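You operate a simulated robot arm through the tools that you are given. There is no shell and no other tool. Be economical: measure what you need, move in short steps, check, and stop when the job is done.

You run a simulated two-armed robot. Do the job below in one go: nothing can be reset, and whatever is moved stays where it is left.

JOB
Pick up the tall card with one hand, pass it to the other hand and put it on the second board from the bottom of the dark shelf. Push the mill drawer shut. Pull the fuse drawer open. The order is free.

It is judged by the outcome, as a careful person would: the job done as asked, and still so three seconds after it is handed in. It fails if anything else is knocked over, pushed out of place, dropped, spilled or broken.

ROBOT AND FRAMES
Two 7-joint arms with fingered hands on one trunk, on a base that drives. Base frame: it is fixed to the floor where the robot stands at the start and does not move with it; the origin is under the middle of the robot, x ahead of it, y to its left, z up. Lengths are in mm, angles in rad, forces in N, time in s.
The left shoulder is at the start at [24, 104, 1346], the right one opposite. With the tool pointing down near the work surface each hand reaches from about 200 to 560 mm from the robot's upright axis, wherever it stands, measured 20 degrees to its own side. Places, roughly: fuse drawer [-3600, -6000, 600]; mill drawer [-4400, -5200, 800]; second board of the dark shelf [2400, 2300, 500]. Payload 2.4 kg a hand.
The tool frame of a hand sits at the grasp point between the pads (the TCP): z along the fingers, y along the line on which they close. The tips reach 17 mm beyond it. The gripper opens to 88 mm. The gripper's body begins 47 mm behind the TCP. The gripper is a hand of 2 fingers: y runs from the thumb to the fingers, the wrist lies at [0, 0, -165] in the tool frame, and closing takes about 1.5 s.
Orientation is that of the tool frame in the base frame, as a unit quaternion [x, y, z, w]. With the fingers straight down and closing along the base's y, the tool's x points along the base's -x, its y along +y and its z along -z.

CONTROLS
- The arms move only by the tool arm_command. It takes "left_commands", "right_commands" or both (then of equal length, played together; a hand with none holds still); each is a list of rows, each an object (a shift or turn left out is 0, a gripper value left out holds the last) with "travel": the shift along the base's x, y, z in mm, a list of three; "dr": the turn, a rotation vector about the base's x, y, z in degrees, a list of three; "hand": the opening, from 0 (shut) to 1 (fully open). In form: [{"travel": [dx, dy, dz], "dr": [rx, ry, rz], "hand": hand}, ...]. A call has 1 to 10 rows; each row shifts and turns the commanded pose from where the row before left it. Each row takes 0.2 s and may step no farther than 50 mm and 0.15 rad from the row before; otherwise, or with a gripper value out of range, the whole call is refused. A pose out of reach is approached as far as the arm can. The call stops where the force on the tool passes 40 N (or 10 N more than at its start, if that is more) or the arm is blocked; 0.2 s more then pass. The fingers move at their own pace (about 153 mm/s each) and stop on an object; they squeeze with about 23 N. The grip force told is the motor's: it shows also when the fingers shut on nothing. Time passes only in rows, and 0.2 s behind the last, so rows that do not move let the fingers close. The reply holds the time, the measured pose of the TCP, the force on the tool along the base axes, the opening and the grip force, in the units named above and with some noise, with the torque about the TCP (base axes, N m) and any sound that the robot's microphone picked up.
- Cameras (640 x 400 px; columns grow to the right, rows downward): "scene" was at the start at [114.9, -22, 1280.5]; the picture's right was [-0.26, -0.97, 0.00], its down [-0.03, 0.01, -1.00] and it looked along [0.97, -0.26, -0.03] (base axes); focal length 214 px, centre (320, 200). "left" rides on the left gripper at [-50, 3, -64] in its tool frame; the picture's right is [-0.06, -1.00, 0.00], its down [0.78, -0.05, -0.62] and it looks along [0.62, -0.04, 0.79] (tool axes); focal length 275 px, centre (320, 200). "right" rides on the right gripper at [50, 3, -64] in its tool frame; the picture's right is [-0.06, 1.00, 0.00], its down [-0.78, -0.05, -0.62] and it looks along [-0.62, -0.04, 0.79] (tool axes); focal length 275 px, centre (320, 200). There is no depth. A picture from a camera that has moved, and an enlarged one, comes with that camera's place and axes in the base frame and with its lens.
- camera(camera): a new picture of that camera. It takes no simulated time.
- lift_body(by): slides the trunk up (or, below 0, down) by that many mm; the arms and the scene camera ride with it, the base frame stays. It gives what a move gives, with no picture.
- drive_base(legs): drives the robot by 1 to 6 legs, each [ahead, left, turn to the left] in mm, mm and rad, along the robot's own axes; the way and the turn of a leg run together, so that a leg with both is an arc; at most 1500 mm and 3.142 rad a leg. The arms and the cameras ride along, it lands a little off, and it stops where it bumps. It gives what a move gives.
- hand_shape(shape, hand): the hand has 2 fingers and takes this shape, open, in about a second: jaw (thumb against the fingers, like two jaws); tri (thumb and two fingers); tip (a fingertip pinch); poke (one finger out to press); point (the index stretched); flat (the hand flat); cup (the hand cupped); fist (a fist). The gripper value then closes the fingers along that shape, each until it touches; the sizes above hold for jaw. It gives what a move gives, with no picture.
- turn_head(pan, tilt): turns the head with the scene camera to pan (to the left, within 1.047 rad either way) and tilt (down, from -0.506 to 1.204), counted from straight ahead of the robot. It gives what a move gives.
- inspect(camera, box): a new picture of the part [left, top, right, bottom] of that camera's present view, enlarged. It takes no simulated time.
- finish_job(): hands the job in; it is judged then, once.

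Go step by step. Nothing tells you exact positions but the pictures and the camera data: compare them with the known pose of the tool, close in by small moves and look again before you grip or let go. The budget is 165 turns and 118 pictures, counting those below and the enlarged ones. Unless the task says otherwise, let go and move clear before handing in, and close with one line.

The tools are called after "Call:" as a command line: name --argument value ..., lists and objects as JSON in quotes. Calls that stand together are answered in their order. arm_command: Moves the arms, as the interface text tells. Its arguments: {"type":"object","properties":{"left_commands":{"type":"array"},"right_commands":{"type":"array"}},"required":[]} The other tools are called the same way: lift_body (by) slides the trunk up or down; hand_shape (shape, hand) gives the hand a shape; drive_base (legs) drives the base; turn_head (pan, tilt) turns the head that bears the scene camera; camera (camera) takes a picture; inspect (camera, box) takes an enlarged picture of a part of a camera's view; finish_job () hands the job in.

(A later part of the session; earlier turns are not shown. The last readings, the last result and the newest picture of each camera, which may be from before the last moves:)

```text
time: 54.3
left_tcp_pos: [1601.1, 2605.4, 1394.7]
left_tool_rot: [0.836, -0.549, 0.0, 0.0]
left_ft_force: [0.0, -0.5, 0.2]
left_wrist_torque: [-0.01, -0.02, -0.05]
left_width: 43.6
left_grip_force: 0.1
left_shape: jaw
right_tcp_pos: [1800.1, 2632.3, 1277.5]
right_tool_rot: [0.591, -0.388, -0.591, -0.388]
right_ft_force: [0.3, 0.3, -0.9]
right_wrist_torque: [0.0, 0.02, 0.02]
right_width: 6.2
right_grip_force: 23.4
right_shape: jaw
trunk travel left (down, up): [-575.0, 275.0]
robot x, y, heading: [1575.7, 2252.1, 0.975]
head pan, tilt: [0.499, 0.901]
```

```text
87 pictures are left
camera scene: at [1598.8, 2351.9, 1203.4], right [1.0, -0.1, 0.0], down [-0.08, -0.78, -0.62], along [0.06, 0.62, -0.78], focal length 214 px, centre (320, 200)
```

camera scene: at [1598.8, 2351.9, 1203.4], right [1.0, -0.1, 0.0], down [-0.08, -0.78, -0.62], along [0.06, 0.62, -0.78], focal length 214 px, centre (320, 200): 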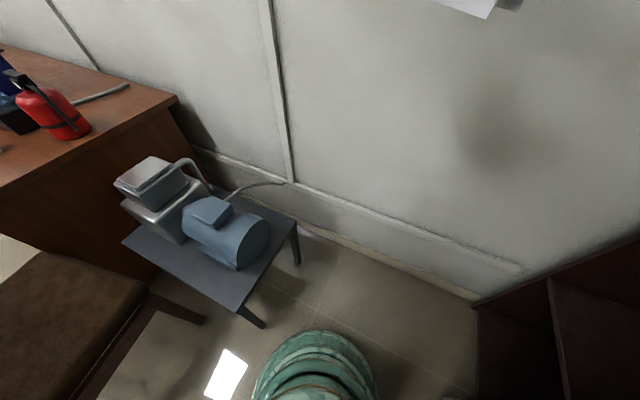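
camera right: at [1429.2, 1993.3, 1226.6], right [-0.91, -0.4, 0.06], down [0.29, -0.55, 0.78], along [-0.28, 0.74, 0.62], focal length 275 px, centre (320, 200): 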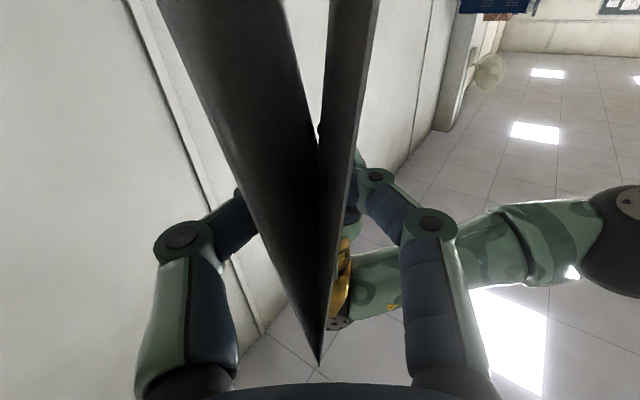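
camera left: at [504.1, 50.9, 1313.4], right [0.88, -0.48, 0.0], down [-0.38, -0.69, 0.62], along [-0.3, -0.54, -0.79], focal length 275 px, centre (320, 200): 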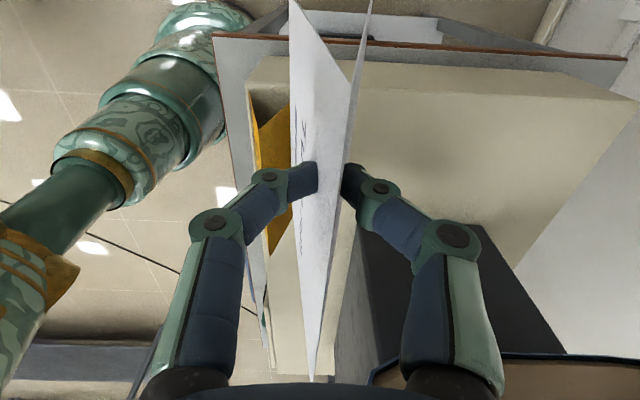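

I see the shelf bays clearly: an empty bay above the second board (z≈500), a jar on the third, and a hose loop hanging by the table corner that I must avoid. Turning toward the opening now.

Call:
drive_base --legs '[[0, 0, -1.08]]'

Call:
turn_head --pan 0.0 --tilt 0.75

Call:
camera --camera "scene"

```text
time: 57.4
left_tcp_pos: [1901.7, 2395.3, 1395.7]
left_tool_rot: [-0.432, 0.902, 0.001, 0.0]
left_ft_force: [0.9, 0.6, -0.3]
left_wrist_torque: [0.0, 0.0, 0.02]
left_width: 43.5
left_grip_force: 0.2
left_shape: jaw
right_tcp_pos: [2015.3, 2230.7, 1277.3]
right_tool_rot: [-0.305, 0.638, 0.304, 0.638]
right_ft_force: [0.6, 0.8, -0.1]
right_wrist_torque: [0.0, 0.02, 0.0]
right_width: 6.0
right_grip_force: 23.3
right_shape: jaw
trunk travel left (down, up): [-575.0, 275.0]
robot x, y, heading: [1574.6, 2253.2, -0.115]
head pan, tilt: [0.499, 0.901]
```

```text
time: 58.4
left_tcp_pos: [1899.4, 2394.8, 1394.0]
left_tool_rot: [-0.432, 0.902, 0.0, -0.001]
left_ft_force: [-0.2, 0.1, -0.2]
left_wrist_torque: [0.02, 0.0, -0.01]
left_width: 43.7
left_grip_force: 0.1
left_shape: jaw
right_tcp_pos: [2015.6, 2231.4, 1277.8]
right_tool_rot: [-0.306, 0.638, 0.305, 0.638]
right_ft_force: [0.5, 0.4, -0.6]
right_wrist_torque: [0.0, 0.01, 0.0]
right_width: 6.0
right_grip_force: 22.7
right_shape: jaw
trunk travel left (down, up): [-575.0, 275.0]
robot x, y, heading: [1575.8, 2249.1, -0.113]
head pan, tilt: [0.0, 0.75]
```

```text
86 pictures are left
camera scene: at [1685.3, 2242.1, 1215.3], right [-0.11, -0.99, 0.0], down [-0.68, 0.08, -0.73], along [0.73, -0.08, -0.68], focal length 214 px, centre (320, 200)
```

scene: 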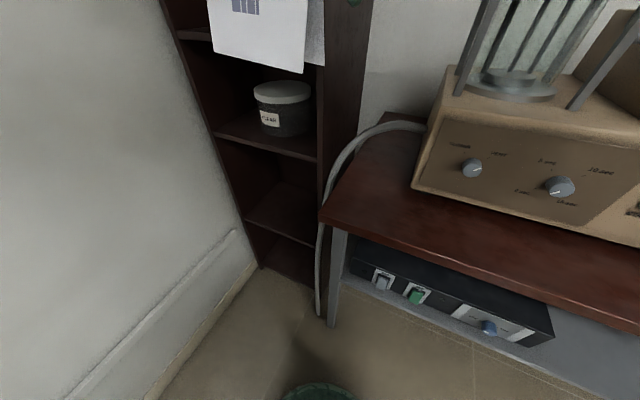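

The shelf front is centred near [2291,2352] with board 2 at z≈500 confirmed. Before squeezing closer I'll check how far my left elbow sticks out toward the end wall, and the right one toward the table.

Call:
turn_head --pan 1.04 --tilt 0.1

Call:
camera --camera "scene"

Call:
turn_head --pan -1.04 --tilt 0.1

Call:
camera --camera "scene"

```text
time: 59.7
left_tcp_pos: [1899.4, 2394.5, 1395.2]
left_tool_rot: [-0.432, 0.902, 0.0, 0.001]
left_ft_force: [-0.3, -0.2, -0.3]
left_wrist_torque: [0.03, -0.04, -0.01]
left_width: 43.5
left_grip_force: 0.1
left_shape: jaw
right_tcp_pos: [2015.5, 2230.6, 1275.8]
right_tool_rot: [-0.306, 0.637, 0.306, 0.638]
right_ft_force: [1.2, 0.1, 0.0]
right_wrist_torque: [-0.04, 0.0, -0.03]
right_width: 6.1
right_grip_force: 22.8
right_shape: jaw
trunk travel left (down, up): [-575.0, 275.0]
robot x, y, heading: [1574.4, 2253.3, -0.109]
head pan, tilt: [1.04, 0.099]
```

```text
85 pictures are left
camera scene: at [1663.6, 2322.3, 1261.7], right [0.76, -0.65, 0.0], down [-0.15, -0.18, -0.97], along [0.63, 0.74, -0.23], focal length 214 px, centre (320, 200)
```

scene: 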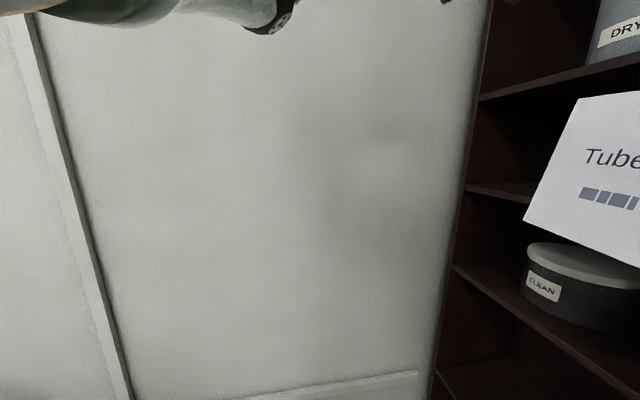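

```text
time: 61.6
left_tcp_pos: [1900.0, 2394.3, 1395.4]
left_tool_rot: [-0.432, 0.902, 0.0, 0.0]
left_ft_force: [-0.1, 0.4, 0.1]
left_wrist_torque: [-0.01, 0.02, 0.01]
left_width: 43.5
left_grip_force: 0.1
left_shape: jaw
right_tcp_pos: [2016.0, 2232.5, 1276.9]
right_tool_rot: [-0.306, 0.638, 0.305, 0.638]
right_ft_force: [0.2, -0.7, -0.2]
right_wrist_torque: [-0.03, -0.01, -0.02]
right_width: 6.1
right_grip_force: 22.6
right_shape: jaw
trunk travel left (down, up): [-575.0, 275.0]
robot x, y, heading: [1574.7, 2250.9, -0.114]
head pan, tilt: [-1.04, 0.099]
```

```text
84 pictures are left
camera scene: at [1664.4, 2321.6, 1261.9], right [0.75, -0.66, 0.0], down [-0.15, -0.17, -0.97], along [0.64, 0.73, -0.23], focal length 214 px, centre (320, 200)
```

scene: 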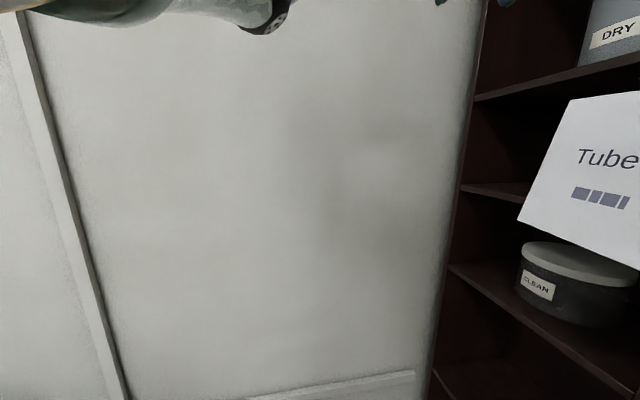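

My left elbow sits out at shoulder height, toward the end wall. Lowering the left hand should bring the elbow down and in; then I'll look again.

Call:
arm_command --left_commands '[{"travel": [0, 0, -48]}, {"travel": [0, 0, -48]}, {"travel": [0, 0, -48]}, {"travel": [0, 0, -48]}, {"travel": [0, 0, -48]}, {"travel": [0, 0, -48]}, {"travel": [0, 0, -48]}, {"travel": [0, -20, -40]}, {}]'

Call:
turn_head --pan 1.04 --tilt 0.5

Call:
camera --camera "scene"

```text
time: 63.6
left_tcp_pos: [1900.0, 2374.3, 1018.7]
left_tool_rot: [-0.433, 0.902, 0.0, 0.0]
left_ft_force: [-0.3, 0.7, 0.8]
left_wrist_torque: [0.02, -0.01, 0.01]
left_width: 43.6
left_grip_force: 0.2
left_shape: jaw
right_tcp_pos: [2015.1, 2231.5, 1276.6]
right_tool_rot: [-0.306, 0.638, 0.304, 0.638]
right_ft_force: [0.7, -0.3, -0.5]
right_wrist_torque: [0.02, 0.01, -0.01]
right_width: 6.0
right_grip_force: 22.4
right_shape: jaw
trunk travel left (down, up): [-575.0, 275.0]
robot x, y, heading: [1574.1, 2253.6, -0.112]
head pan, tilt: [-1.04, 0.099]
```

```text
time: 65.6
left_tcp_pos: [1900.1, 2374.6, 1017.6]
left_tool_rot: [-0.432, 0.902, 0.0, 0.001]
left_ft_force: [0.3, -0.2, -0.1]
left_wrist_torque: [-0.02, 0.0, 0.01]
left_width: 43.5
left_grip_force: 0.1
left_shape: jaw
right_tcp_pos: [2014.9, 2231.2, 1276.2]
right_tool_rot: [-0.305, 0.638, 0.304, 0.638]
right_ft_force: [-0.4, -0.5, 0.0]
right_wrist_torque: [-0.02, 0.0, -0.02]
right_width: 6.3
right_grip_force: 23.0
right_shape: jaw
trunk travel left (down, up): [-575.0, 275.0]
robot x, y, heading: [1574.8, 2252.8, -0.111]
head pan, tilt: [1.04, 0.499]
```

```text
83 pictures are left
camera scene: at [1657.6, 2324.1, 1237.3], right [0.8, -0.6, 0.0], down [-0.29, -0.38, -0.88], along [0.53, 0.7, -0.48], focal length 214 px, centre (320, 200)
```

scene: 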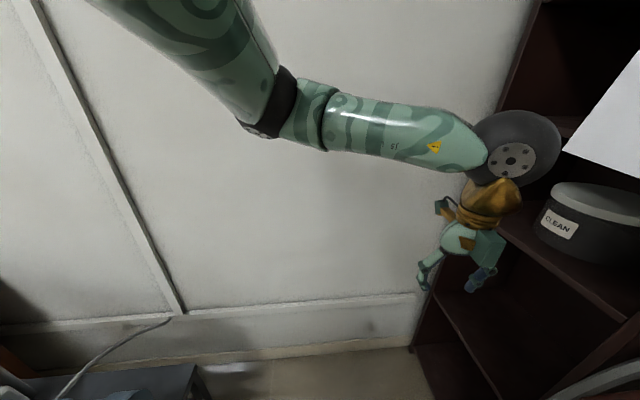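

The elbow is now lower, about 360 mm to my left; I'll stop short enough that it clears the end wall. Pulling the right hand back a bit and moving up diagonally.

Call:
arm_command --right_commands '[{"travel": [-20, 2, 0]}, {"travel": [-25, 3, 0]}, {"travel": [-20, 2, 0]}, {}]'

Call:
drive_base --legs '[[164, 108, 0]]'

Call:
turn_head --pan 0.0 --tilt 0.6

Call:
camera --camera "scene"

```text
time: 66.6
left_tcp_pos: [1900.2, 2375.0, 1018.9]
left_tool_rot: [-0.432, 0.902, 0.0, 0.001]
left_ft_force: [-0.2, 0.3, 0.0]
left_wrist_torque: [-0.01, -0.01, 0.03]
left_width: 43.5
left_grip_force: 0.0
left_shape: jaw
right_tcp_pos: [1949.9, 2238.2, 1277.2]
right_tool_rot: [-0.305, 0.638, 0.304, 0.638]
right_ft_force: [0.1, -0.2, -0.1]
right_wrist_torque: [-0.02, -0.02, 0.01]
right_width: 5.9
right_grip_force: 22.3
right_shape: jaw
trunk travel left (down, up): [-575.0, 275.0]
robot x, y, heading: [1576.9, 2253.4, -0.111]
head pan, tilt: [1.04, 0.499]
```

```text
time: 68.2
left_tcp_pos: [2075.8, 2464.8, 1018.5]
left_tool_rot: [-0.433, 0.901, 0.001, 0.0]
left_ft_force: [0.0, -0.2, -0.2]
left_wrist_torque: [-0.01, -0.04, -0.02]
left_width: 43.6
left_grip_force: 0.1
left_shape: jaw
right_tcp_pos: [2125.5, 2328.3, 1277.9]
right_tool_rot: [-0.305, 0.639, 0.304, 0.638]
right_ft_force: [0.0, -0.1, 0.6]
right_wrist_torque: [0.0, 0.01, 0.01]
right_width: 6.3
right_grip_force: 23.4
right_shape: jaw
trunk travel left (down, up): [-575.0, 275.0]
robot x, y, heading: [1751.7, 2345.0, -0.119]
head pan, tilt: [1.04, 0.499]
```

```text
time: 69.5
left_tcp_pos: [2076.7, 2464.5, 1019.5]
left_tool_rot: [-0.432, 0.902, 0.0, 0.0]
left_ft_force: [-0.4, 0.2, 0.6]
left_wrist_torque: [-0.02, 0.01, 0.0]
left_width: 43.8
left_grip_force: 0.1
left_shape: jaw
right_tcp_pos: [2125.3, 2327.1, 1276.7]
right_tool_rot: [-0.306, 0.638, 0.305, 0.638]
right_ft_force: [-0.2, -0.2, 0.6]
right_wrist_torque: [0.04, 0.03, 0.02]
right_width: 6.0
right_grip_force: 22.7
right_shape: jaw
trunk travel left (down, up): [-575.0, 275.0]
robot x, y, heading: [1748.7, 2343.4, -0.113]
head pan, tilt: [0.0, 0.6]
```

```text
82 pictures are left
camera scene: at [1865.7, 2331.2, 1228.2], right [-0.11, -0.99, 0.0], down [-0.56, 0.06, -0.83], along [0.82, -0.09, -0.56], focal length 214 px, centre (320, 200)
```

scene: 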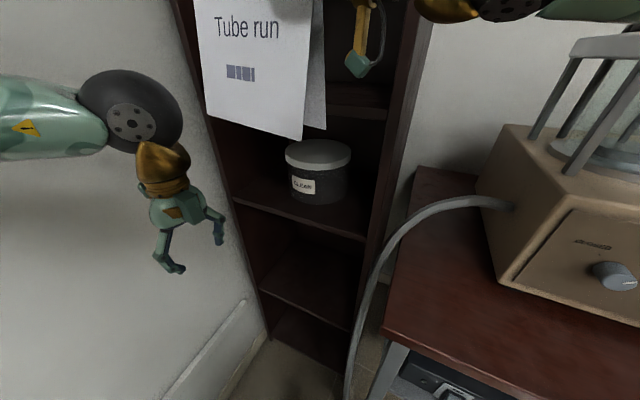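

I'm about 450 mm from the shelf front with the card parallel to it. Lowering the trunk to bring the card near the second bay's height.

Call:
lift_body --by -480

Call:
turn_head --pan 0.0 --tilt 0.3

Call:
camera --camera "scene"

```text
refused: -480 is not a number from -400 to 400
```

```text
time: 70.3
left_tcp_pos: [2075.3, 2464.7, 1018.5]
left_tool_rot: [-0.432, 0.902, 0.0, 0.0]
left_ft_force: [0.5, 0.3, -0.6]
left_wrist_torque: [-0.03, -0.02, 0.0]
left_width: 43.9
left_grip_force: 0.1
left_shape: jaw
right_tcp_pos: [2126.1, 2327.6, 1278.3]
right_tool_rot: [-0.306, 0.638, 0.304, 0.638]
right_ft_force: [-0.4, 1.1, 0.3]
right_wrist_torque: [-0.02, 0.0, 0.0]
right_width: 6.0
right_grip_force: 23.0
right_shape: jaw
trunk travel left (down, up): [-575.0, 275.0]
robot x, y, heading: [1752.7, 2340.8, -0.11]
head pan, tilt: [0.0, 0.3]
```

```text
81 pictures are left
camera scene: at [1870.7, 2330.6, 1255.6], right [-0.11, -0.99, 0.0], down [-0.29, 0.03, -0.95], along [0.95, -0.11, -0.3], focal length 214 px, centre (320, 200)
```

scene: 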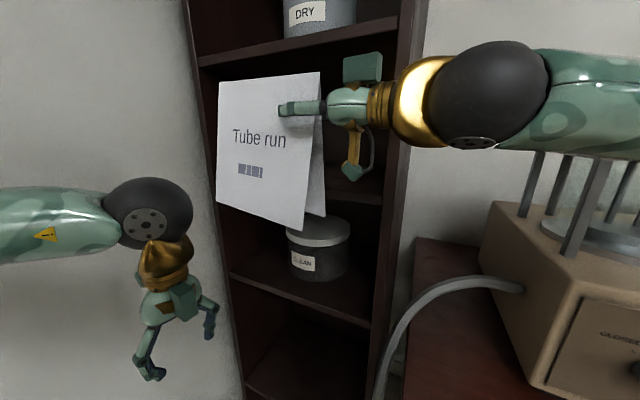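

The right forearm currently reaches over the table's instrument, so lowering here would hit it. I'll back straight away from the shelf, then swing the right hand to point forward before lowering.

Call:
drive_base --legs '[[-96, 47, 0]]'

Call:
arm_command --right_commands '[{"dr": [0, 0, -8]}, {"dr": [0, 0, -8]}, {"dr": [0, 0, -8]}, {"dr": [0, 0, -8]}, {"dr": [0, 0, -8]}, {"dr": [0, 0, -8]}, {"dr": [0, 0, -8]}, {}]'

Call:
turn_head --pan -0.7 --tilt 0.4

Call:
camera --camera "scene"

```text
time: 71.5
left_tcp_pos: [1984.7, 2523.3, 1019.9]
left_tool_rot: [-0.433, 0.901, -0.001, 0.001]
left_ft_force: [0.7, 0.2, -0.6]
left_wrist_torque: [0.0, 0.04, -0.01]
left_width: 43.8
left_grip_force: 0.2
left_shape: jaw
right_tcp_pos: [2033.7, 2386.0, 1279.0]
right_tool_rot: [-0.305, 0.638, 0.305, 0.638]
right_ft_force: [0.2, -0.8, 0.1]
right_wrist_torque: [-0.02, 0.01, -0.01]
right_width: 6.0
right_grip_force: 22.9
right_shape: jaw
trunk travel left (down, up): [-575.0, 275.0]
robot x, y, heading: [1660.3, 2397.3, -0.11]
head pan, tilt: [0.0, 0.3]
```

```text
time: 73.3
left_tcp_pos: [1984.3, 2521.6, 1018.2]
left_tool_rot: [-0.433, 0.901, 0.0, 0.0]
left_ft_force: [0.1, -0.3, -0.4]
left_wrist_torque: [0.01, 0.0, -0.01]
left_width: 43.8
left_grip_force: 0.0
left_shape: jaw
right_tcp_pos: [2036.1, 2386.1, 1277.1]
right_tool_rot: [0.03, 0.707, -0.031, 0.706]
right_ft_force: [0.5, 0.3, -0.4]
right_wrist_torque: [0.0, 0.0, -0.02]
right_width: 5.9
right_grip_force: 22.9
right_shape: jaw
trunk travel left (down, up): [-575.0, 275.0]
robot x, y, heading: [1662.7, 2399.8, -0.115]
head pan, tilt: [0.0, 0.3]
```

```text
time: 74.4
left_tcp_pos: [1984.9, 2522.4, 1020.5]
left_tool_rot: [-0.433, 0.901, 0.0, 0.001]
left_ft_force: [0.2, -0.8, 0.4]
left_wrist_torque: [-0.01, 0.01, 0.0]
left_width: 43.6
left_grip_force: 0.1
left_shape: jaw
right_tcp_pos: [2035.2, 2386.2, 1276.7]
right_tool_rot: [0.03, 0.707, -0.031, 0.706]
right_ft_force: [-0.4, 0.7, 0.1]
right_wrist_torque: [0.01, 0.04, 0.02]
right_width: 5.5
right_grip_force: 23.3
right_shape: jaw
trunk travel left (down, up): [-575.0, 275.0]
robot x, y, heading: [1659.5, 2400.5, -0.11]
head pan, tilt: [-0.7, 0.4]
```

```text
80 pictures are left
camera scene: at [1751.5, 2331.7, 1246.5], right [-0.72, -0.69, 0.0], down [-0.27, 0.28, -0.92], along [0.63, -0.67, -0.39], focal length 214 px, centre (320, 200)
```

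scene: 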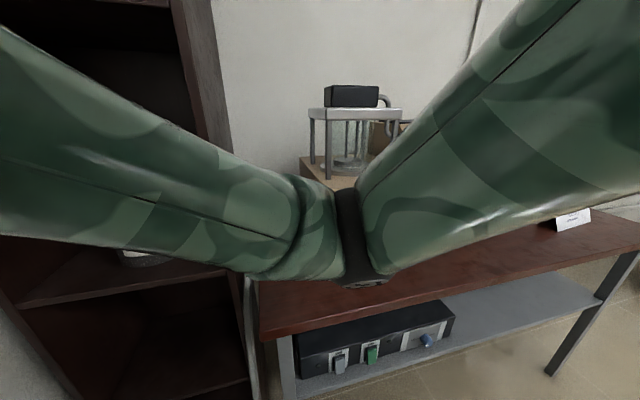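

The right elbow now hangs well clear of the table (about 280 mm in front of the shelf plane). Lowering the trunk.

Call:
lift_body --by -400

Call:
turn_head --pan -0.1 --tilt 0.25

Call:
camera --camera "scene"

```text
time: 78.2
left_tcp_pos: [1984.6, 2521.2, 618.0]
left_tool_rot: [-0.432, 0.902, 0.0, 0.0]
left_ft_force: [-0.6, 0.3, 0.0]
left_wrist_torque: [0.01, 0.0, -0.04]
left_width: 43.8
left_grip_force: 0.2
left_shape: jaw
right_tcp_pos: [2035.0, 2385.4, 877.4]
right_tool_rot: [0.03, 0.706, -0.03, 0.706]
right_ft_force: [-0.1, 0.4, 0.6]
right_wrist_torque: [-0.02, 0.01, 0.0]
right_width: 6.1
right_grip_force: 23.2
right_shape: jaw
trunk travel left (down, up): [-175.0, 675.0]
robot x, y, heading: [1664.4, 2397.2, -0.112]
head pan, tilt: [-0.7, 0.4]
```

```text
time: 79.2
left_tcp_pos: [1984.0, 2522.7, 618.4]
left_tool_rot: [-0.433, 0.901, 0.0, 0.0]
left_ft_force: [-1.0, 0.0, 0.1]
left_wrist_torque: [-0.01, -0.01, 0.02]
left_width: 43.5
left_grip_force: 0.1
left_shape: jaw
right_tcp_pos: [2034.7, 2385.6, 876.5]
right_tool_rot: [0.029, 0.707, -0.029, 0.706]
right_ft_force: [-0.2, -0.3, -0.3]
right_wrist_torque: [0.05, 0.01, 0.0]
right_width: 5.7
right_grip_force: 23.2
right_shape: jaw
trunk travel left (down, up): [-175.0, 675.0]
robot x, y, heading: [1659.7, 2400.9, -0.111]
head pan, tilt: [-0.099, 0.25]
```

```text
79 pictures are left
camera scene: at [1790.3, 2377.5, 859.4], right [-0.21, -0.98, 0.0], down [-0.24, 0.05, -0.97], along [0.95, -0.21, -0.25], focal length 214 px, centre (320, 200)
```

scene: 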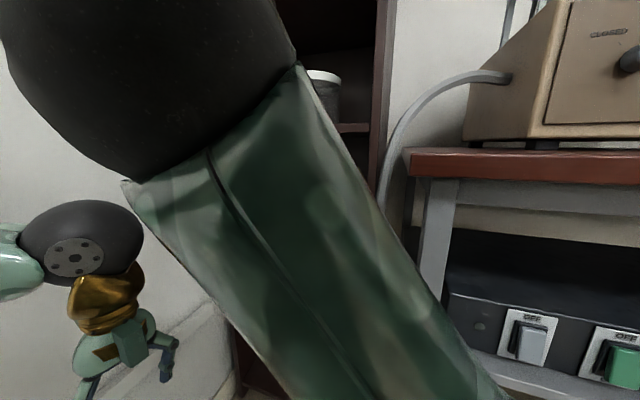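

My right forearm blocks the scene view, so I'll look with both hand cameras.

Call:
camera --camera "right"

Call:
camera --camera "left"

```text
78 pictures are left
camera right: at [1972.8, 2394.0, 826.9], right [0.08, 0.99, 0.06], down [-0.62, 0.0, 0.78], along [0.78, -0.1, 0.62], focal length 275 px, centre (320, 200)
```

right: 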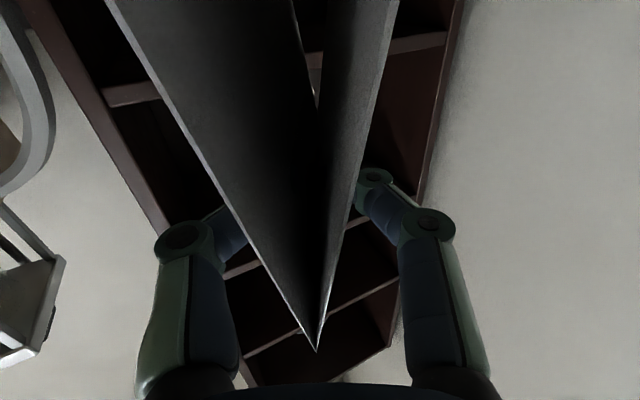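

```text
77 pictures are left
camera left: at [2014.7, 2563.0, 681.9], right [0.82, -0.58, 0.0], down [-0.45, -0.64, 0.62], along [-0.36, -0.51, -0.79], focal length 275 px, centre (320, 200)
```

left: 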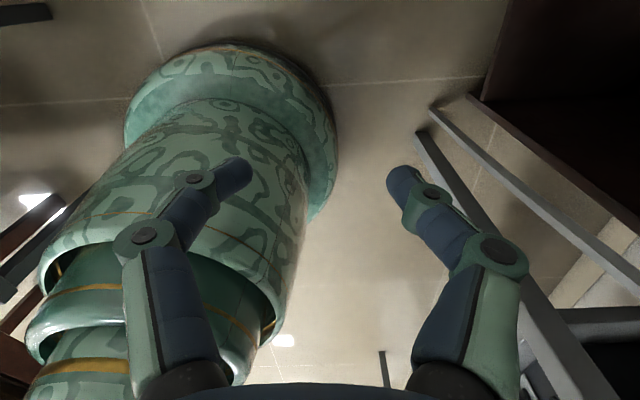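

The card is centred on the shelf opening in the right camera, and board 3 sits at z≈895. I'll lower another 150, then bring the hand to just above final height.

Call:
lift_body --by -150

Call:
arm_command --right_commands '[{"travel": [0, 0, -20]}, {"travel": [0, 0, -20]}, {"travel": [0, 0, -15]}, {}]'

Call:
camera --camera "right"

Call:
turn_head --pan 0.6 --tilt 0.2

Call:
camera --camera "scene"

```text
time: 81.1
left_tcp_pos: [1987.4, 2520.8, 513.1]
left_tool_rot: [-0.433, 0.901, -0.011, 0.017]
left_ft_force: [0.3, 1.2, -0.6]
left_wrist_torque: [-0.03, 0.0, 0.0]
left_width: 43.7
left_grip_force: 0.0
left_shape: jaw
right_tcp_pos: [2032.0, 2386.3, 782.8]
right_tool_rot: [0.008, 0.669, -0.051, 0.742]
right_ft_force: [-0.2, -0.1, 0.2]
right_wrist_torque: [0.03, 0.02, -0.01]
right_width: 5.6
right_grip_force: 23.3
right_shape: jaw
trunk travel left (down, up): [-55.0, 795.0]
robot x, y, heading: [1660.8, 2402.0, -0.111]
head pan, tilt: [-0.099, 0.25]
stopped: the arm was blocked; the commanded pose is now the measured one
```

```text
time: 82.0
left_tcp_pos: [1988.4, 2522.3, 512.9]
left_tool_rot: [-0.432, 0.902, -0.011, 0.017]
left_ft_force: [-0.5, 0.2, 0.3]
left_wrist_torque: [-0.01, -0.02, 0.01]
left_width: 43.5
left_grip_force: 0.0
left_shape: jaw
right_tcp_pos: [2043.7, 2388.6, 796.4]
right_tool_rot: [0.051, 0.604, -0.02, 0.795]
right_ft_force: [-0.1, 0.2, 0.3]
right_wrist_torque: [0.03, -0.01, 0.01]
right_width: 5.7
right_grip_force: 22.4
right_shape: jaw
trunk travel left (down, up): [-55.0, 795.0]
robot x, y, heading: [1662.2, 2398.1, -0.115]
head pan, tilt: [-0.099, 0.25]
stopped in row 4 (right hand): the arm was blocked; the commanded pose is now the measured one
```

```text
76 pictures are left
camera right: at [1997.1, 2399.1, 730.5], right [0.08, 0.99, 0.12], down [-0.81, -0.01, 0.59], along [0.58, -0.14, 0.8], focal length 275 px, centre (320, 200)
```

right: 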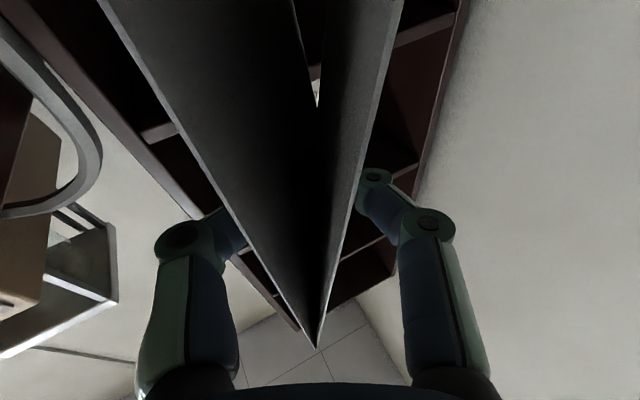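

```text
time: 83.0
left_tcp_pos: [1988.9, 2521.5, 512.6]
left_tool_rot: [-0.433, 0.901, -0.01, 0.016]
left_ft_force: [0.5, -0.4, 0.4]
left_wrist_torque: [0.0, 0.01, 0.0]
left_width: 43.8
left_grip_force: 0.0
left_shape: jaw
right_tcp_pos: [2043.4, 2387.7, 796.9]
right_tool_rot: [0.053, 0.603, -0.02, 0.796]
right_ft_force: [-0.4, -0.6, -0.5]
right_wrist_torque: [-0.02, 0.01, 0.03]
right_width: 5.8
right_grip_force: 23.5
right_shape: jaw
trunk travel left (down, up): [-55.0, 795.0]
robot x, y, heading: [1661.5, 2399.8, -0.114]
head pan, tilt: [0.6, 0.201]
```

```text
75 pictures are left
camera scene: at [1797.0, 2413.8, 749.6], right [0.18, -0.98, 0.0], down [-0.21, -0.04, -0.98], along [0.96, 0.18, -0.22], focal length 214 px, centre (320, 200)
```

scene: 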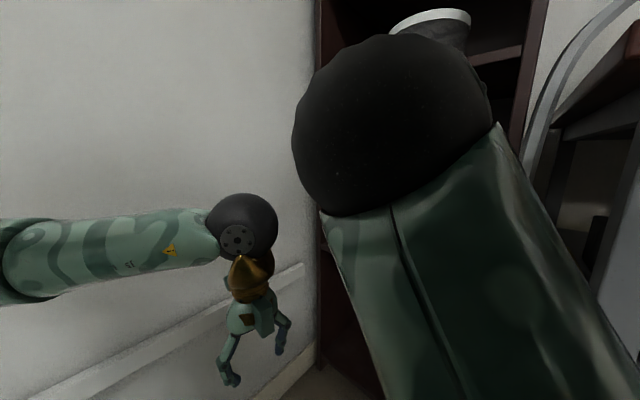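

The arm was blocked and the right hand has tipped up, so something touched low down. I'll raise the trunk again and look at where the right elbow is.

Call:
lift_body --by 140

Call:
turn_head --pan -0.9 --tilt 0.9

Call:
camera --camera "scene"

Call:
camera --camera "left"

```text
time: 84.7
left_tcp_pos: [1988.2, 2522.4, 646.6]
left_tool_rot: [-0.433, 0.901, -0.009, 0.016]
left_ft_force: [0.0, 0.2, 0.3]
left_wrist_torque: [-0.01, -0.02, 0.03]
left_width: 43.6
left_grip_force: 0.2
left_shape: jaw
right_tcp_pos: [2046.7, 2382.2, 943.8]
right_tool_rot: [0.012, 0.565, -0.053, 0.823]
right_ft_force: [0.8, 0.3, 0.4]
right_wrist_torque: [0.0, 0.01, -0.01]
right_width: 5.3
right_grip_force: 23.0
right_shape: jaw
trunk travel left (down, up): [-195.0, 655.0]
robot x, y, heading: [1660.2, 2401.0, -0.109]
head pan, tilt: [0.6, 0.201]
```

```text
time: 86.3
left_tcp_pos: [1988.1, 2522.1, 646.5]
left_tool_rot: [-0.433, 0.901, -0.009, 0.016]
left_ft_force: [-0.5, 0.0, -0.2]
left_wrist_torque: [0.03, 0.01, -0.01]
left_width: 43.8
left_grip_force: 0.2
left_shape: jaw
right_tcp_pos: [2047.9, 2381.0, 940.8]
right_tool_rot: [0.01, 0.57, -0.056, 0.82]
right_ft_force: [0.4, -0.1, 0.3]
right_wrist_torque: [0.03, 0.0, 0.02]
right_width: 5.7
right_grip_force: 23.2
right_shape: jaw
trunk travel left (down, up): [-195.0, 655.0]
robot x, y, heading: [1660.5, 2400.4, -0.11]
head pan, tilt: [-0.901, 0.901]
```

```text
74 pictures are left
camera scene: at [1768.7, 2350.9, 837.6], right [-0.55, -0.83, 0.0], down [-0.54, 0.36, -0.76], along [0.63, -0.42, -0.65], focal length 214 px, centre (320, 200)
```

scene: 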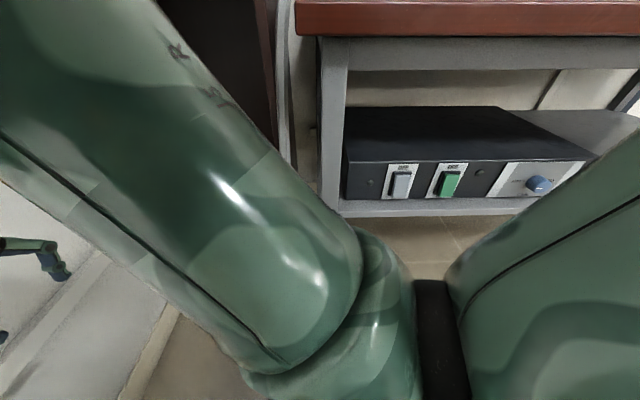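

```text
73 pictures are left
camera left: at [2015.4, 2563.0, 710.5], right [0.82, -0.58, 0.03], down [-0.47, -0.64, 0.6], along [-0.33, -0.51, -0.8], focal length 275 px, centre (320, 200)
```

left: 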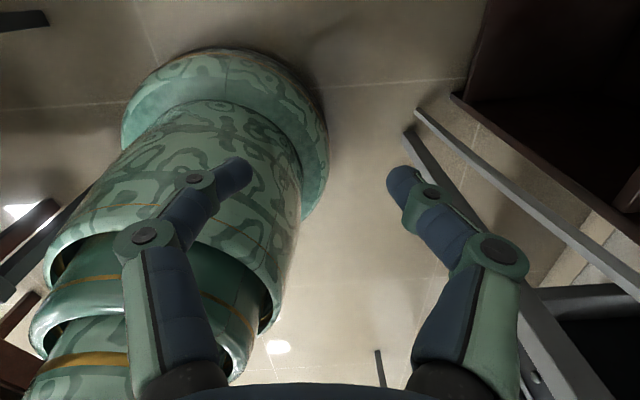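

The elbow had folded down against my own base; the furniture wasn't touched and the card is still gripped. I'll level the hand while extending it forward, which opens the elbow.

Call:
arm_command --right_commands '[{"travel": [30, -3, 0], "dr": [1.53, 6.73, -0.5]}, {"travel": [30, -3, -5], "dr": [1.53, 6.73, -0.5]}, {"travel": [30, -3, -10], "dr": [1.53, 6.73, -0.5]}, {"travel": [0, 0, -30]}, {"travel": [0, 0, -40]}, {"travel": [0, 0, -40]}, {}]'

Call:
camera --camera "right"

Call:
camera --camera "scene"

```text
time: 86.7
left_tcp_pos: [1987.6, 2522.8, 646.4]
left_tool_rot: [-0.432, 0.902, -0.009, 0.016]
left_ft_force: [0.1, -0.2, 0.4]
left_wrist_torque: [-0.01, -0.02, 0.02]
left_width: 43.5
left_grip_force: 0.1
left_shape: jaw
right_tcp_pos: [2071.3, 2371.8, 894.3]
right_tool_rot: [-0.008, 0.644, -0.085, 0.76]
right_ft_force: [0.7, 0.2, -0.2]
right_wrist_torque: [-0.01, -0.02, -0.04]
right_width: 5.7
right_grip_force: 22.9
right_shape: jaw
trunk travel left (down, up): [-195.0, 655.0]
robot x, y, heading: [1666.1, 2402.3, -0.107]
head pan, tilt: [-0.901, 0.901]
stopped in row 2 (right hand): the arm was blocked; the commanded pose is now the measured one
```

```text
72 pictures are left
camera right: at [2017.1, 2373.8, 835.0], right [0.11, 0.99, -0.06], down [-0.74, 0.12, 0.67], along [0.67, -0.03, 0.74], focal length 275 px, centre (320, 200)
```

right: 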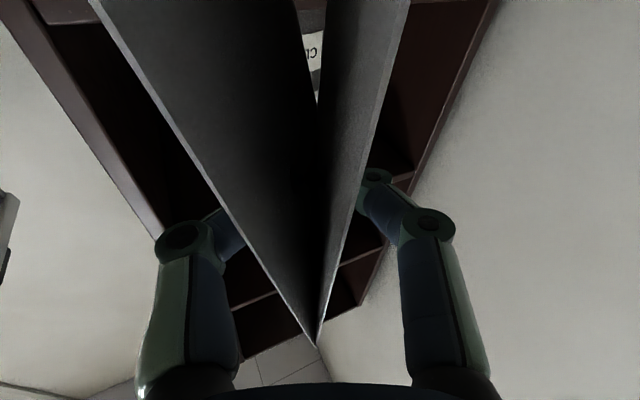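

```text
71 pictures are left
camera scene: at [1765.6, 2352.1, 831.5], right [-0.56, -0.83, 0.0], down [-0.58, 0.39, -0.71], along [0.59, -0.4, -0.7], focal length 214 px, centre (320, 200)
```

scene: 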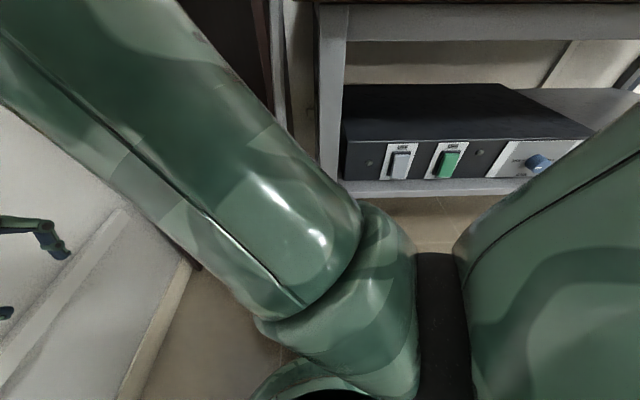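

The elbow still rides on my own base because the hand is too close to my body. I'll raise the trunk, shift back along the aisle and turn left a little so the arm can stretch diagonally into the shelf.

Call:
lift_body --by 200

Call:
drive_base --legs '[[-26, -99, 0], [0, 0, 0.35]]'

Call:
turn_head --pan -0.6 --tilt 0.4

Call:
camera --camera "scene"

```text
time: 88.9
left_tcp_pos: [1987.7, 2522.3, 847.0]
left_tool_rot: [-0.433, 0.901, -0.009, 0.014]
left_ft_force: [0.3, -0.1, -0.2]
left_wrist_torque: [-0.03, -0.02, -0.02]
left_width: 43.7
left_grip_force: 0.0
left_shape: jaw
right_tcp_pos: [2073.0, 2367.0, 1093.8]
right_tool_rot: [-0.019, 0.639, -0.098, 0.763]
right_ft_force: [0.3, -0.9, -0.5]
right_wrist_torque: [0.04, 0.0, -0.04]
right_width: 5.6
right_grip_force: 23.4
right_shape: jaw
trunk travel left (down, up): [-395.0, 455.0]
robot x, y, heading: [1661.1, 2402.2, -0.107]
head pan, tilt: [-0.901, 0.901]
```

```text
time: 91.2
left_tcp_pos: [1890.1, 2532.8, 846.3]
left_tool_rot: [-0.583, 0.812, -0.007, 0.017]
left_ft_force: [0.1, 0.2, 0.4]
left_wrist_torque: [-0.03, -0.01, 0.01]
left_width: 43.5
left_grip_force: 0.0
left_shape: jaw
right_tcp_pos: [2021.0, 2415.7, 1094.9]
right_tool_rot: [-0.131, 0.626, 0.037, 0.768]
right_ft_force: [-0.1, 0.1, 0.1]
right_wrist_torque: [-0.01, -0.01, -0.01]
right_width: 5.6
right_grip_force: 23.4
right_shape: jaw
trunk travel left (down, up): [-395.0, 455.0]
robot x, y, heading: [1623.4, 2303.1, 0.237]
head pan, tilt: [-0.901, 0.901]
```

```text
time: 92.1
left_tcp_pos: [1889.2, 2533.2, 846.7]
left_tool_rot: [-0.584, 0.812, -0.007, 0.017]
left_ft_force: [0.4, -0.1, 0.2]
left_wrist_torque: [-0.02, -0.02, -0.01]
left_width: 44.1
left_grip_force: 0.1
left_shape: jaw
right_tcp_pos: [2021.3, 2416.2, 1094.3]
right_tool_rot: [-0.13, 0.626, 0.036, 0.768]
right_ft_force: [0.2, -0.7, -0.4]
right_wrist_torque: [0.01, -0.02, 0.0]
right_width: 5.7
right_grip_force: 22.8
right_shape: jaw
trunk travel left (down, up): [-395.0, 455.0]
robot x, y, heading: [1621.7, 2303.8, 0.244]
head pan, tilt: [-0.6, 0.4]
```

```text
70 pictures are left
camera scene: at [1740.2, 2281.7, 1065.2], right [-0.35, -0.94, 0.0], down [-0.37, 0.14, -0.92], along [0.86, -0.33, -0.39], focal length 214 px, centre (320, 200)
```

scene: 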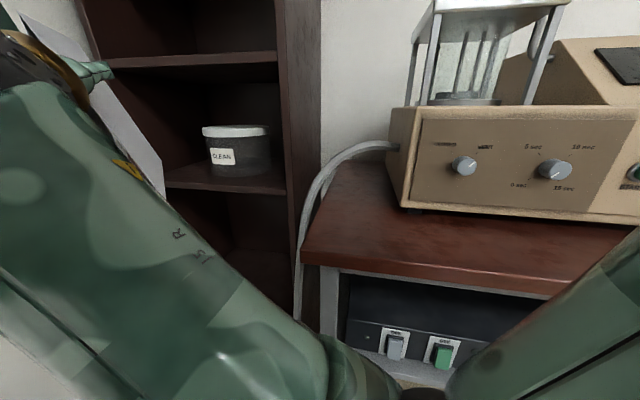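

Now well placed at the far side of the aisle. I'll level and straighten the right hand while extending it toward the shelf front, staying outside it.

Call:
arm_command --right_commands '[{"travel": [25, 0, 0], "dr": [1.55, 3.08, -4.45]}, {"travel": [25, 0, 0], "dr": [1.55, 3.08, -4.45]}, {"travel": [25, 0, 0], "dr": [1.55, 3.08, -4.45]}, {"travel": [25, 0, 0], "dr": [1.55, 3.08, -4.45]}, {}]'

Call:
camera --camera "scene"

```text
time: 93.5
left_tcp_pos: [1889.8, 2532.4, 846.9]
left_tool_rot: [-0.583, 0.812, -0.007, 0.017]
left_ft_force: [-0.2, -1.0, 0.2]
left_wrist_torque: [0.01, 0.01, -0.02]
left_width: 43.6
left_grip_force: 0.0
left_shape: jaw
right_tcp_pos: [2138.9, 2380.2, 1077.3]
right_tool_rot: [-0.006, 0.7, -0.1, 0.707]
right_ft_force: [-0.8, 0.2, 0.6]
right_wrist_torque: [0.0, 0.0, -0.01]
right_width: 5.6
right_grip_force: 22.3
right_shape: jaw
trunk travel left (down, up): [-395.0, 455.0]
robot x, y, heading: [1621.6, 2304.2, 0.24]
head pan, tilt: [-0.6, 0.4]
stopped in row 5 (right hand): the arm was blocked; the commanded pose is now the measured one
```

```text
69 pictures are left
camera scene: at [1747.0, 2310.8, 1079.5], right [-0.04, -1.0, 0.0], down [-0.25, 0.01, -0.97], along [0.97, -0.04, -0.25], focal length 214 px, centre (320, 200)
```

scene: 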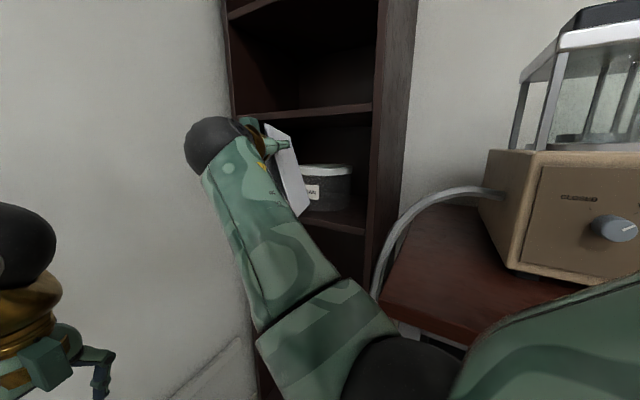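

The head camera appears to have been nudged by the forearm passing in front, which explains the "blocked" stop; the card is still held. I'll set the head straight, apply the remaining leveling, and check.

Call:
turn_head --pan -0.3 --tilt 0.15

Call:
arm_command --right_commands '[{"dr": [2, 0, 0]}, {"dr": [2, 0, 0]}, {}]'

Call:
camera --camera "scene"

```text
time: 94.3
left_tcp_pos: [1889.8, 2532.7, 846.2]
left_tool_rot: [-0.583, 0.812, -0.006, 0.016]
left_ft_force: [0.1, -0.2, -0.5]
left_wrist_torque: [-0.01, -0.02, -0.03]
left_width: 43.8
left_grip_force: 0.0
left_shape: jaw
right_tcp_pos: [2139.1, 2380.1, 1078.2]
right_tool_rot: [-0.005, 0.699, -0.098, 0.708]
right_ft_force: [0.0, -0.2, 0.1]
right_wrist_torque: [0.02, -0.02, 0.01]
right_width: 5.8
right_grip_force: 23.2
right_shape: jaw
trunk travel left (down, up): [-395.0, 455.0]
robot x, y, heading: [1623.1, 2304.7, 0.24]
head pan, tilt: [-0.3, 0.15]
```

```text
time: 95.1
left_tcp_pos: [1890.1, 2533.7, 846.8]
left_tool_rot: [-0.584, 0.811, -0.006, 0.017]
left_ft_force: [-0.3, -0.1, 0.5]
left_wrist_torque: [0.01, 0.03, -0.03]
left_width: 43.7
left_grip_force: 0.1
left_shape: jaw
right_tcp_pos: [2142.2, 2377.7, 1078.3]
right_tool_rot: [0.018, 0.7, -0.078, 0.709]
right_ft_force: [-0.2, -0.7, -0.6]
right_wrist_torque: [0.01, 0.03, -0.04]
right_width: 5.8
right_grip_force: 22.8
right_shape: jaw
trunk travel left (down, up): [-395.0, 455.0]
robot x, y, heading: [1627.0, 2308.6, 0.236]
head pan, tilt: [-0.3, 0.15]
```

```text
68 pictures are left
camera scene: at [1746.9, 2312.0, 1080.8], right [-0.03, -1.0, 0.0], down [-0.23, 0.01, -0.97], along [0.97, -0.03, -0.23], focal length 214 px, centre (320, 200)
```

scene: 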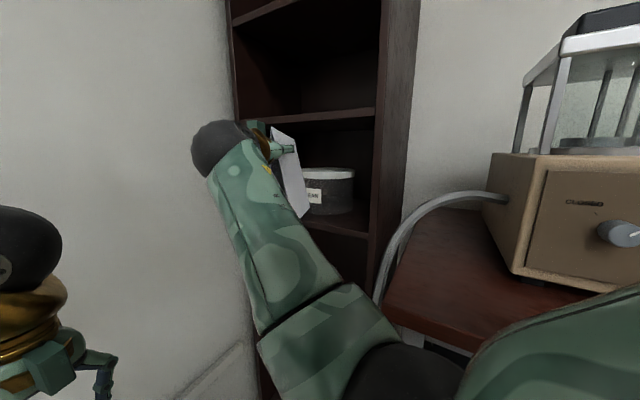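

The card is level in front of the shelf, elbow clear of base and table. A last roll trim, then lower the trunk 300.

Call:
arm_command --right_commands '[{"dr": [2.4, 0, 0]}, {"dr": [2.4, 0, 0], "travel": [-8, 4, 0]}, {}]'

Call:
lift_body --by -280

Call:
camera --camera "scene"

Call:
camera --camera "right"

```text
time: 95.9
left_tcp_pos: [1889.7, 2532.3, 845.1]
left_tool_rot: [-0.583, 0.812, -0.006, 0.018]
left_ft_force: [-0.1, -0.1, 0.2]
left_wrist_torque: [-0.03, 0.0, 0.02]
left_width: 43.8
left_grip_force: 0.0
left_shape: jaw
right_tcp_pos: [2137.4, 2373.6, 1077.3]
right_tool_rot: [0.044, 0.698, -0.062, 0.712]
right_ft_force: [0.4, -0.6, 0.5]
right_wrist_torque: [0.02, 0.01, 0.0]
right_width: 5.6
right_grip_force: 23.1
right_shape: jaw
trunk travel left (down, up): [-395.0, 455.0]
robot x, y, heading: [1624.7, 2305.3, 0.24]
head pan, tilt: [-0.3, 0.15]
```

```text
time: 98.7
left_tcp_pos: [1890.5, 2532.4, 567.6]
left_tool_rot: [-0.583, 0.812, -0.007, 0.016]
left_ft_force: [-0.6, -0.1, -0.1]
left_wrist_torque: [0.0, 0.0, 0.0]
left_width: 43.9
left_grip_force: 0.0
left_shape: jaw
right_tcp_pos: [2134.7, 2378.9, 797.5]
right_tool_rot: [0.043, 0.699, -0.058, 0.711]
right_ft_force: [0.2, -0.3, 0.3]
right_wrist_torque: [0.01, 0.02, 0.0]
right_width: 5.5
right_grip_force: 23.2
right_shape: jaw
trunk travel left (down, up): [-115.0, 735.0]
robot x, y, heading: [1625.8, 2306.4, 0.238]
head pan, tilt: [-0.3, 0.15]
```

```text
67 pictures are left
camera scene: at [1757.7, 2326.3, 799.3], right [0.1, -1.0, 0.0], down [-0.26, -0.03, -0.97], along [0.96, 0.09, -0.26], focal length 214 px, centre (320, 200)
```

scene: 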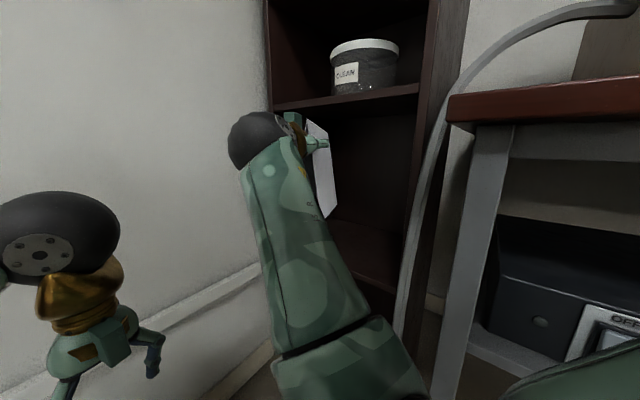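

```text
66 pictures are left
camera right: at [2073.6, 2389.3, 745.2], right [0.14, 0.99, 0.04], down [-0.63, 0.06, 0.77], along [0.76, -0.13, 0.63], focal length 275 px, centre (320, 200)
```

right: 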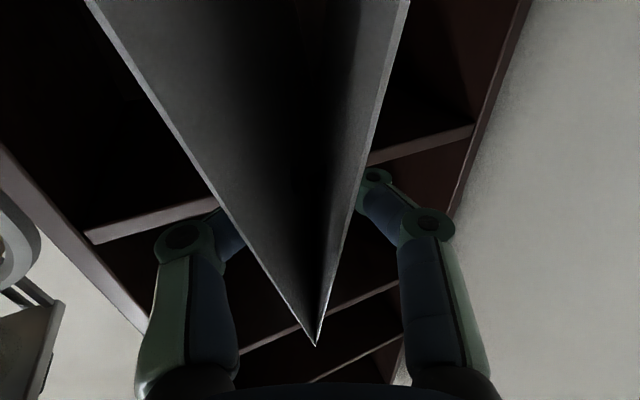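

The card is in front of the second bay, under board 3. I'll lower 100 with the arm, then check before entering.

Call:
arm_command --right_commands '[{"travel": [0, 0, -25]}, {"travel": [0, 0, -25]}, {"travel": [0, 0, -25]}, {"travel": [0, 0, -25]}, {}]'

Call:
camera --camera "scene"

```text
time: 99.9
left_tcp_pos: [1889.3, 2532.5, 565.5]
left_tool_rot: [-0.583, 0.812, -0.007, 0.016]
left_ft_force: [-0.2, 0.3, 0.3]
left_wrist_torque: [0.0, 0.02, 0.03]
left_width: 43.7
left_grip_force: 0.0
left_shape: jaw
right_tcp_pos: [2135.8, 2382.6, 704.5]
right_tool_rot: [0.05, 0.698, -0.044, 0.713]
right_ft_force: [0.2, 0.1, 0.3]
right_wrist_torque: [0.0, 0.01, -0.01]
right_width: 5.6
right_grip_force: 23.1
right_shape: jaw
trunk travel left (down, up): [-115.0, 735.0]
robot x, y, heading: [1625.0, 2307.7, 0.239]
head pan, tilt: [-0.3, 0.15]
```

```text
65 pictures are left
camera scene: at [1757.5, 2311.8, 807.4], right [-0.06, -1.0, 0.0], down [-0.17, 0.01, -0.98], along [0.98, -0.06, -0.17], focal length 214 px, centre (320, 200)
```

scene: 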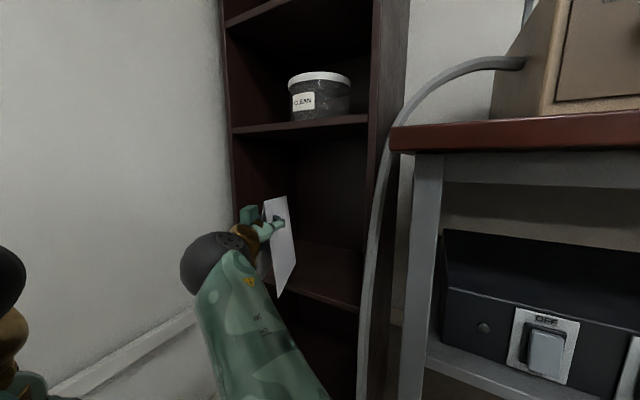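

I now have a clear view: the card is upright, base ~65 mm above the second board (top ≈ 497). Moving in.

Call:
arm_command --right_commands '[{"travel": [28, -7, 0]}, {"travel": [28, -7, 0]}, {"travel": [28, -7, 0]}, {"travel": [28, -7, 0]}, {"travel": [28, -7, 0]}, {}]'

Call:
camera --camera "scene"

```text
time: 101.3
left_tcp_pos: [1889.0, 2532.3, 566.0]
left_tool_rot: [-0.583, 0.812, -0.006, 0.016]
left_ft_force: [0.2, -1.0, 1.4]
left_wrist_torque: [0.0, -0.03, -0.01]
left_width: 44.0
left_grip_force: 0.2
left_shape: jaw
right_tcp_pos: [2271.6, 2350.9, 697.6]
right_tool_rot: [0.05, 0.706, -0.042, 0.705]
right_ft_force: [0.7, -0.1, 0.2]
right_wrist_torque: [-0.01, 0.0, 0.05]
right_width: 5.5
right_grip_force: 23.3
right_shape: jaw
trunk travel left (down, up): [-115.0, 735.0]
robot x, y, heading: [1622.3, 2301.9, 0.242]
head pan, tilt: [-0.3, 0.15]
```

```text
64 pictures are left
camera scene: at [1757.3, 2312.0, 809.7], right [-0.06, -1.0, 0.0], down [-0.15, 0.01, -0.99], along [0.99, -0.05, -0.15], focal length 214 px, centre (320, 200)
```

scene: 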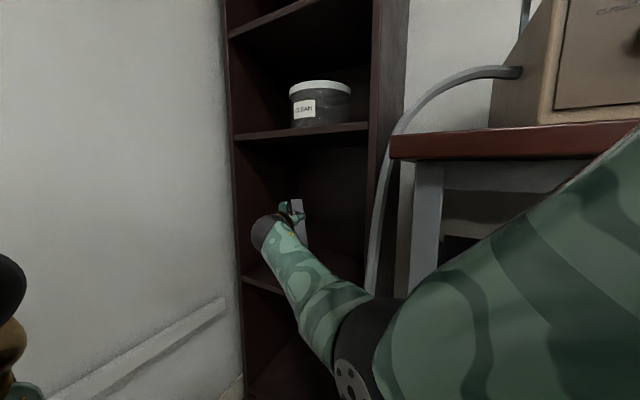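

The card is partly in the bay, with the elbow still clear of leg and hose. Three more small steps in so all of the card is over the board, then look from the right camera.

Call:
arm_command --right_commands '[{"travel": [26, -6, 0]}, {"travel": [26, -6, 0]}, {"travel": [26, -6, 0]}, {}]'

Call:
inspect --camera "scene" --box '[200, 120, 440, 400]'

Call:
camera --camera "right"

```text
time: 102.3
left_tcp_pos: [1890.2, 2533.0, 566.3]
left_tool_rot: [-0.584, 0.812, -0.006, 0.017]
left_ft_force: [-0.4, -0.8, -1.0]
left_wrist_torque: [0.0, 0.03, 0.0]
left_width: 43.3
left_grip_force: 0.1
left_shape: jaw
right_tcp_pos: [2348.4, 2332.9, 698.4]
right_tool_rot: [0.05, 0.706, -0.041, 0.705]
right_ft_force: [0.2, -0.5, 0.4]
right_wrist_torque: [0.01, 0.01, 0.02]
right_width: 5.6
right_grip_force: 23.0
right_shape: jaw
trunk travel left (down, up): [-115.0, 735.0]
robot x, y, heading: [1623.7, 2302.9, 0.235]
head pan, tilt: [-0.3, 0.15]
```

```text
1.43 times, centred on (320, 260) of scene
camera zoom: at [1757.3, 2312.0, 809.7], right [-0.06, -1.0, 0.0], down [-0.15, 0.01, -0.99], along [0.99, -0.05, -0.15], focal length 306 px, centre (320, 114)
```

zoom: 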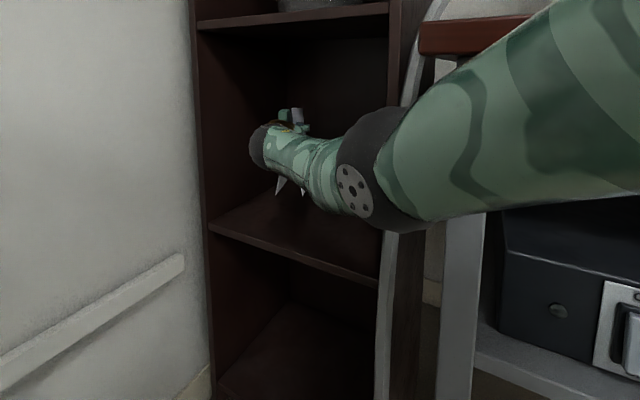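

```text
62 pictures are left
camera right: at [2287.3, 2344.4, 648.0], right [0.13, 0.99, 0.07], down [-0.62, 0.02, 0.78], along [0.77, -0.15, 0.62], focal length 275 px, centre (320, 200)
```

right: 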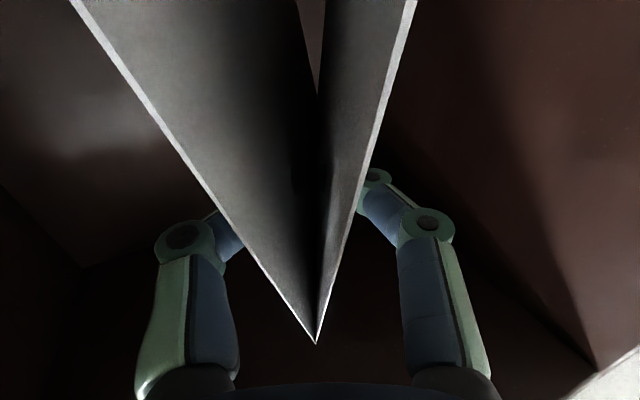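

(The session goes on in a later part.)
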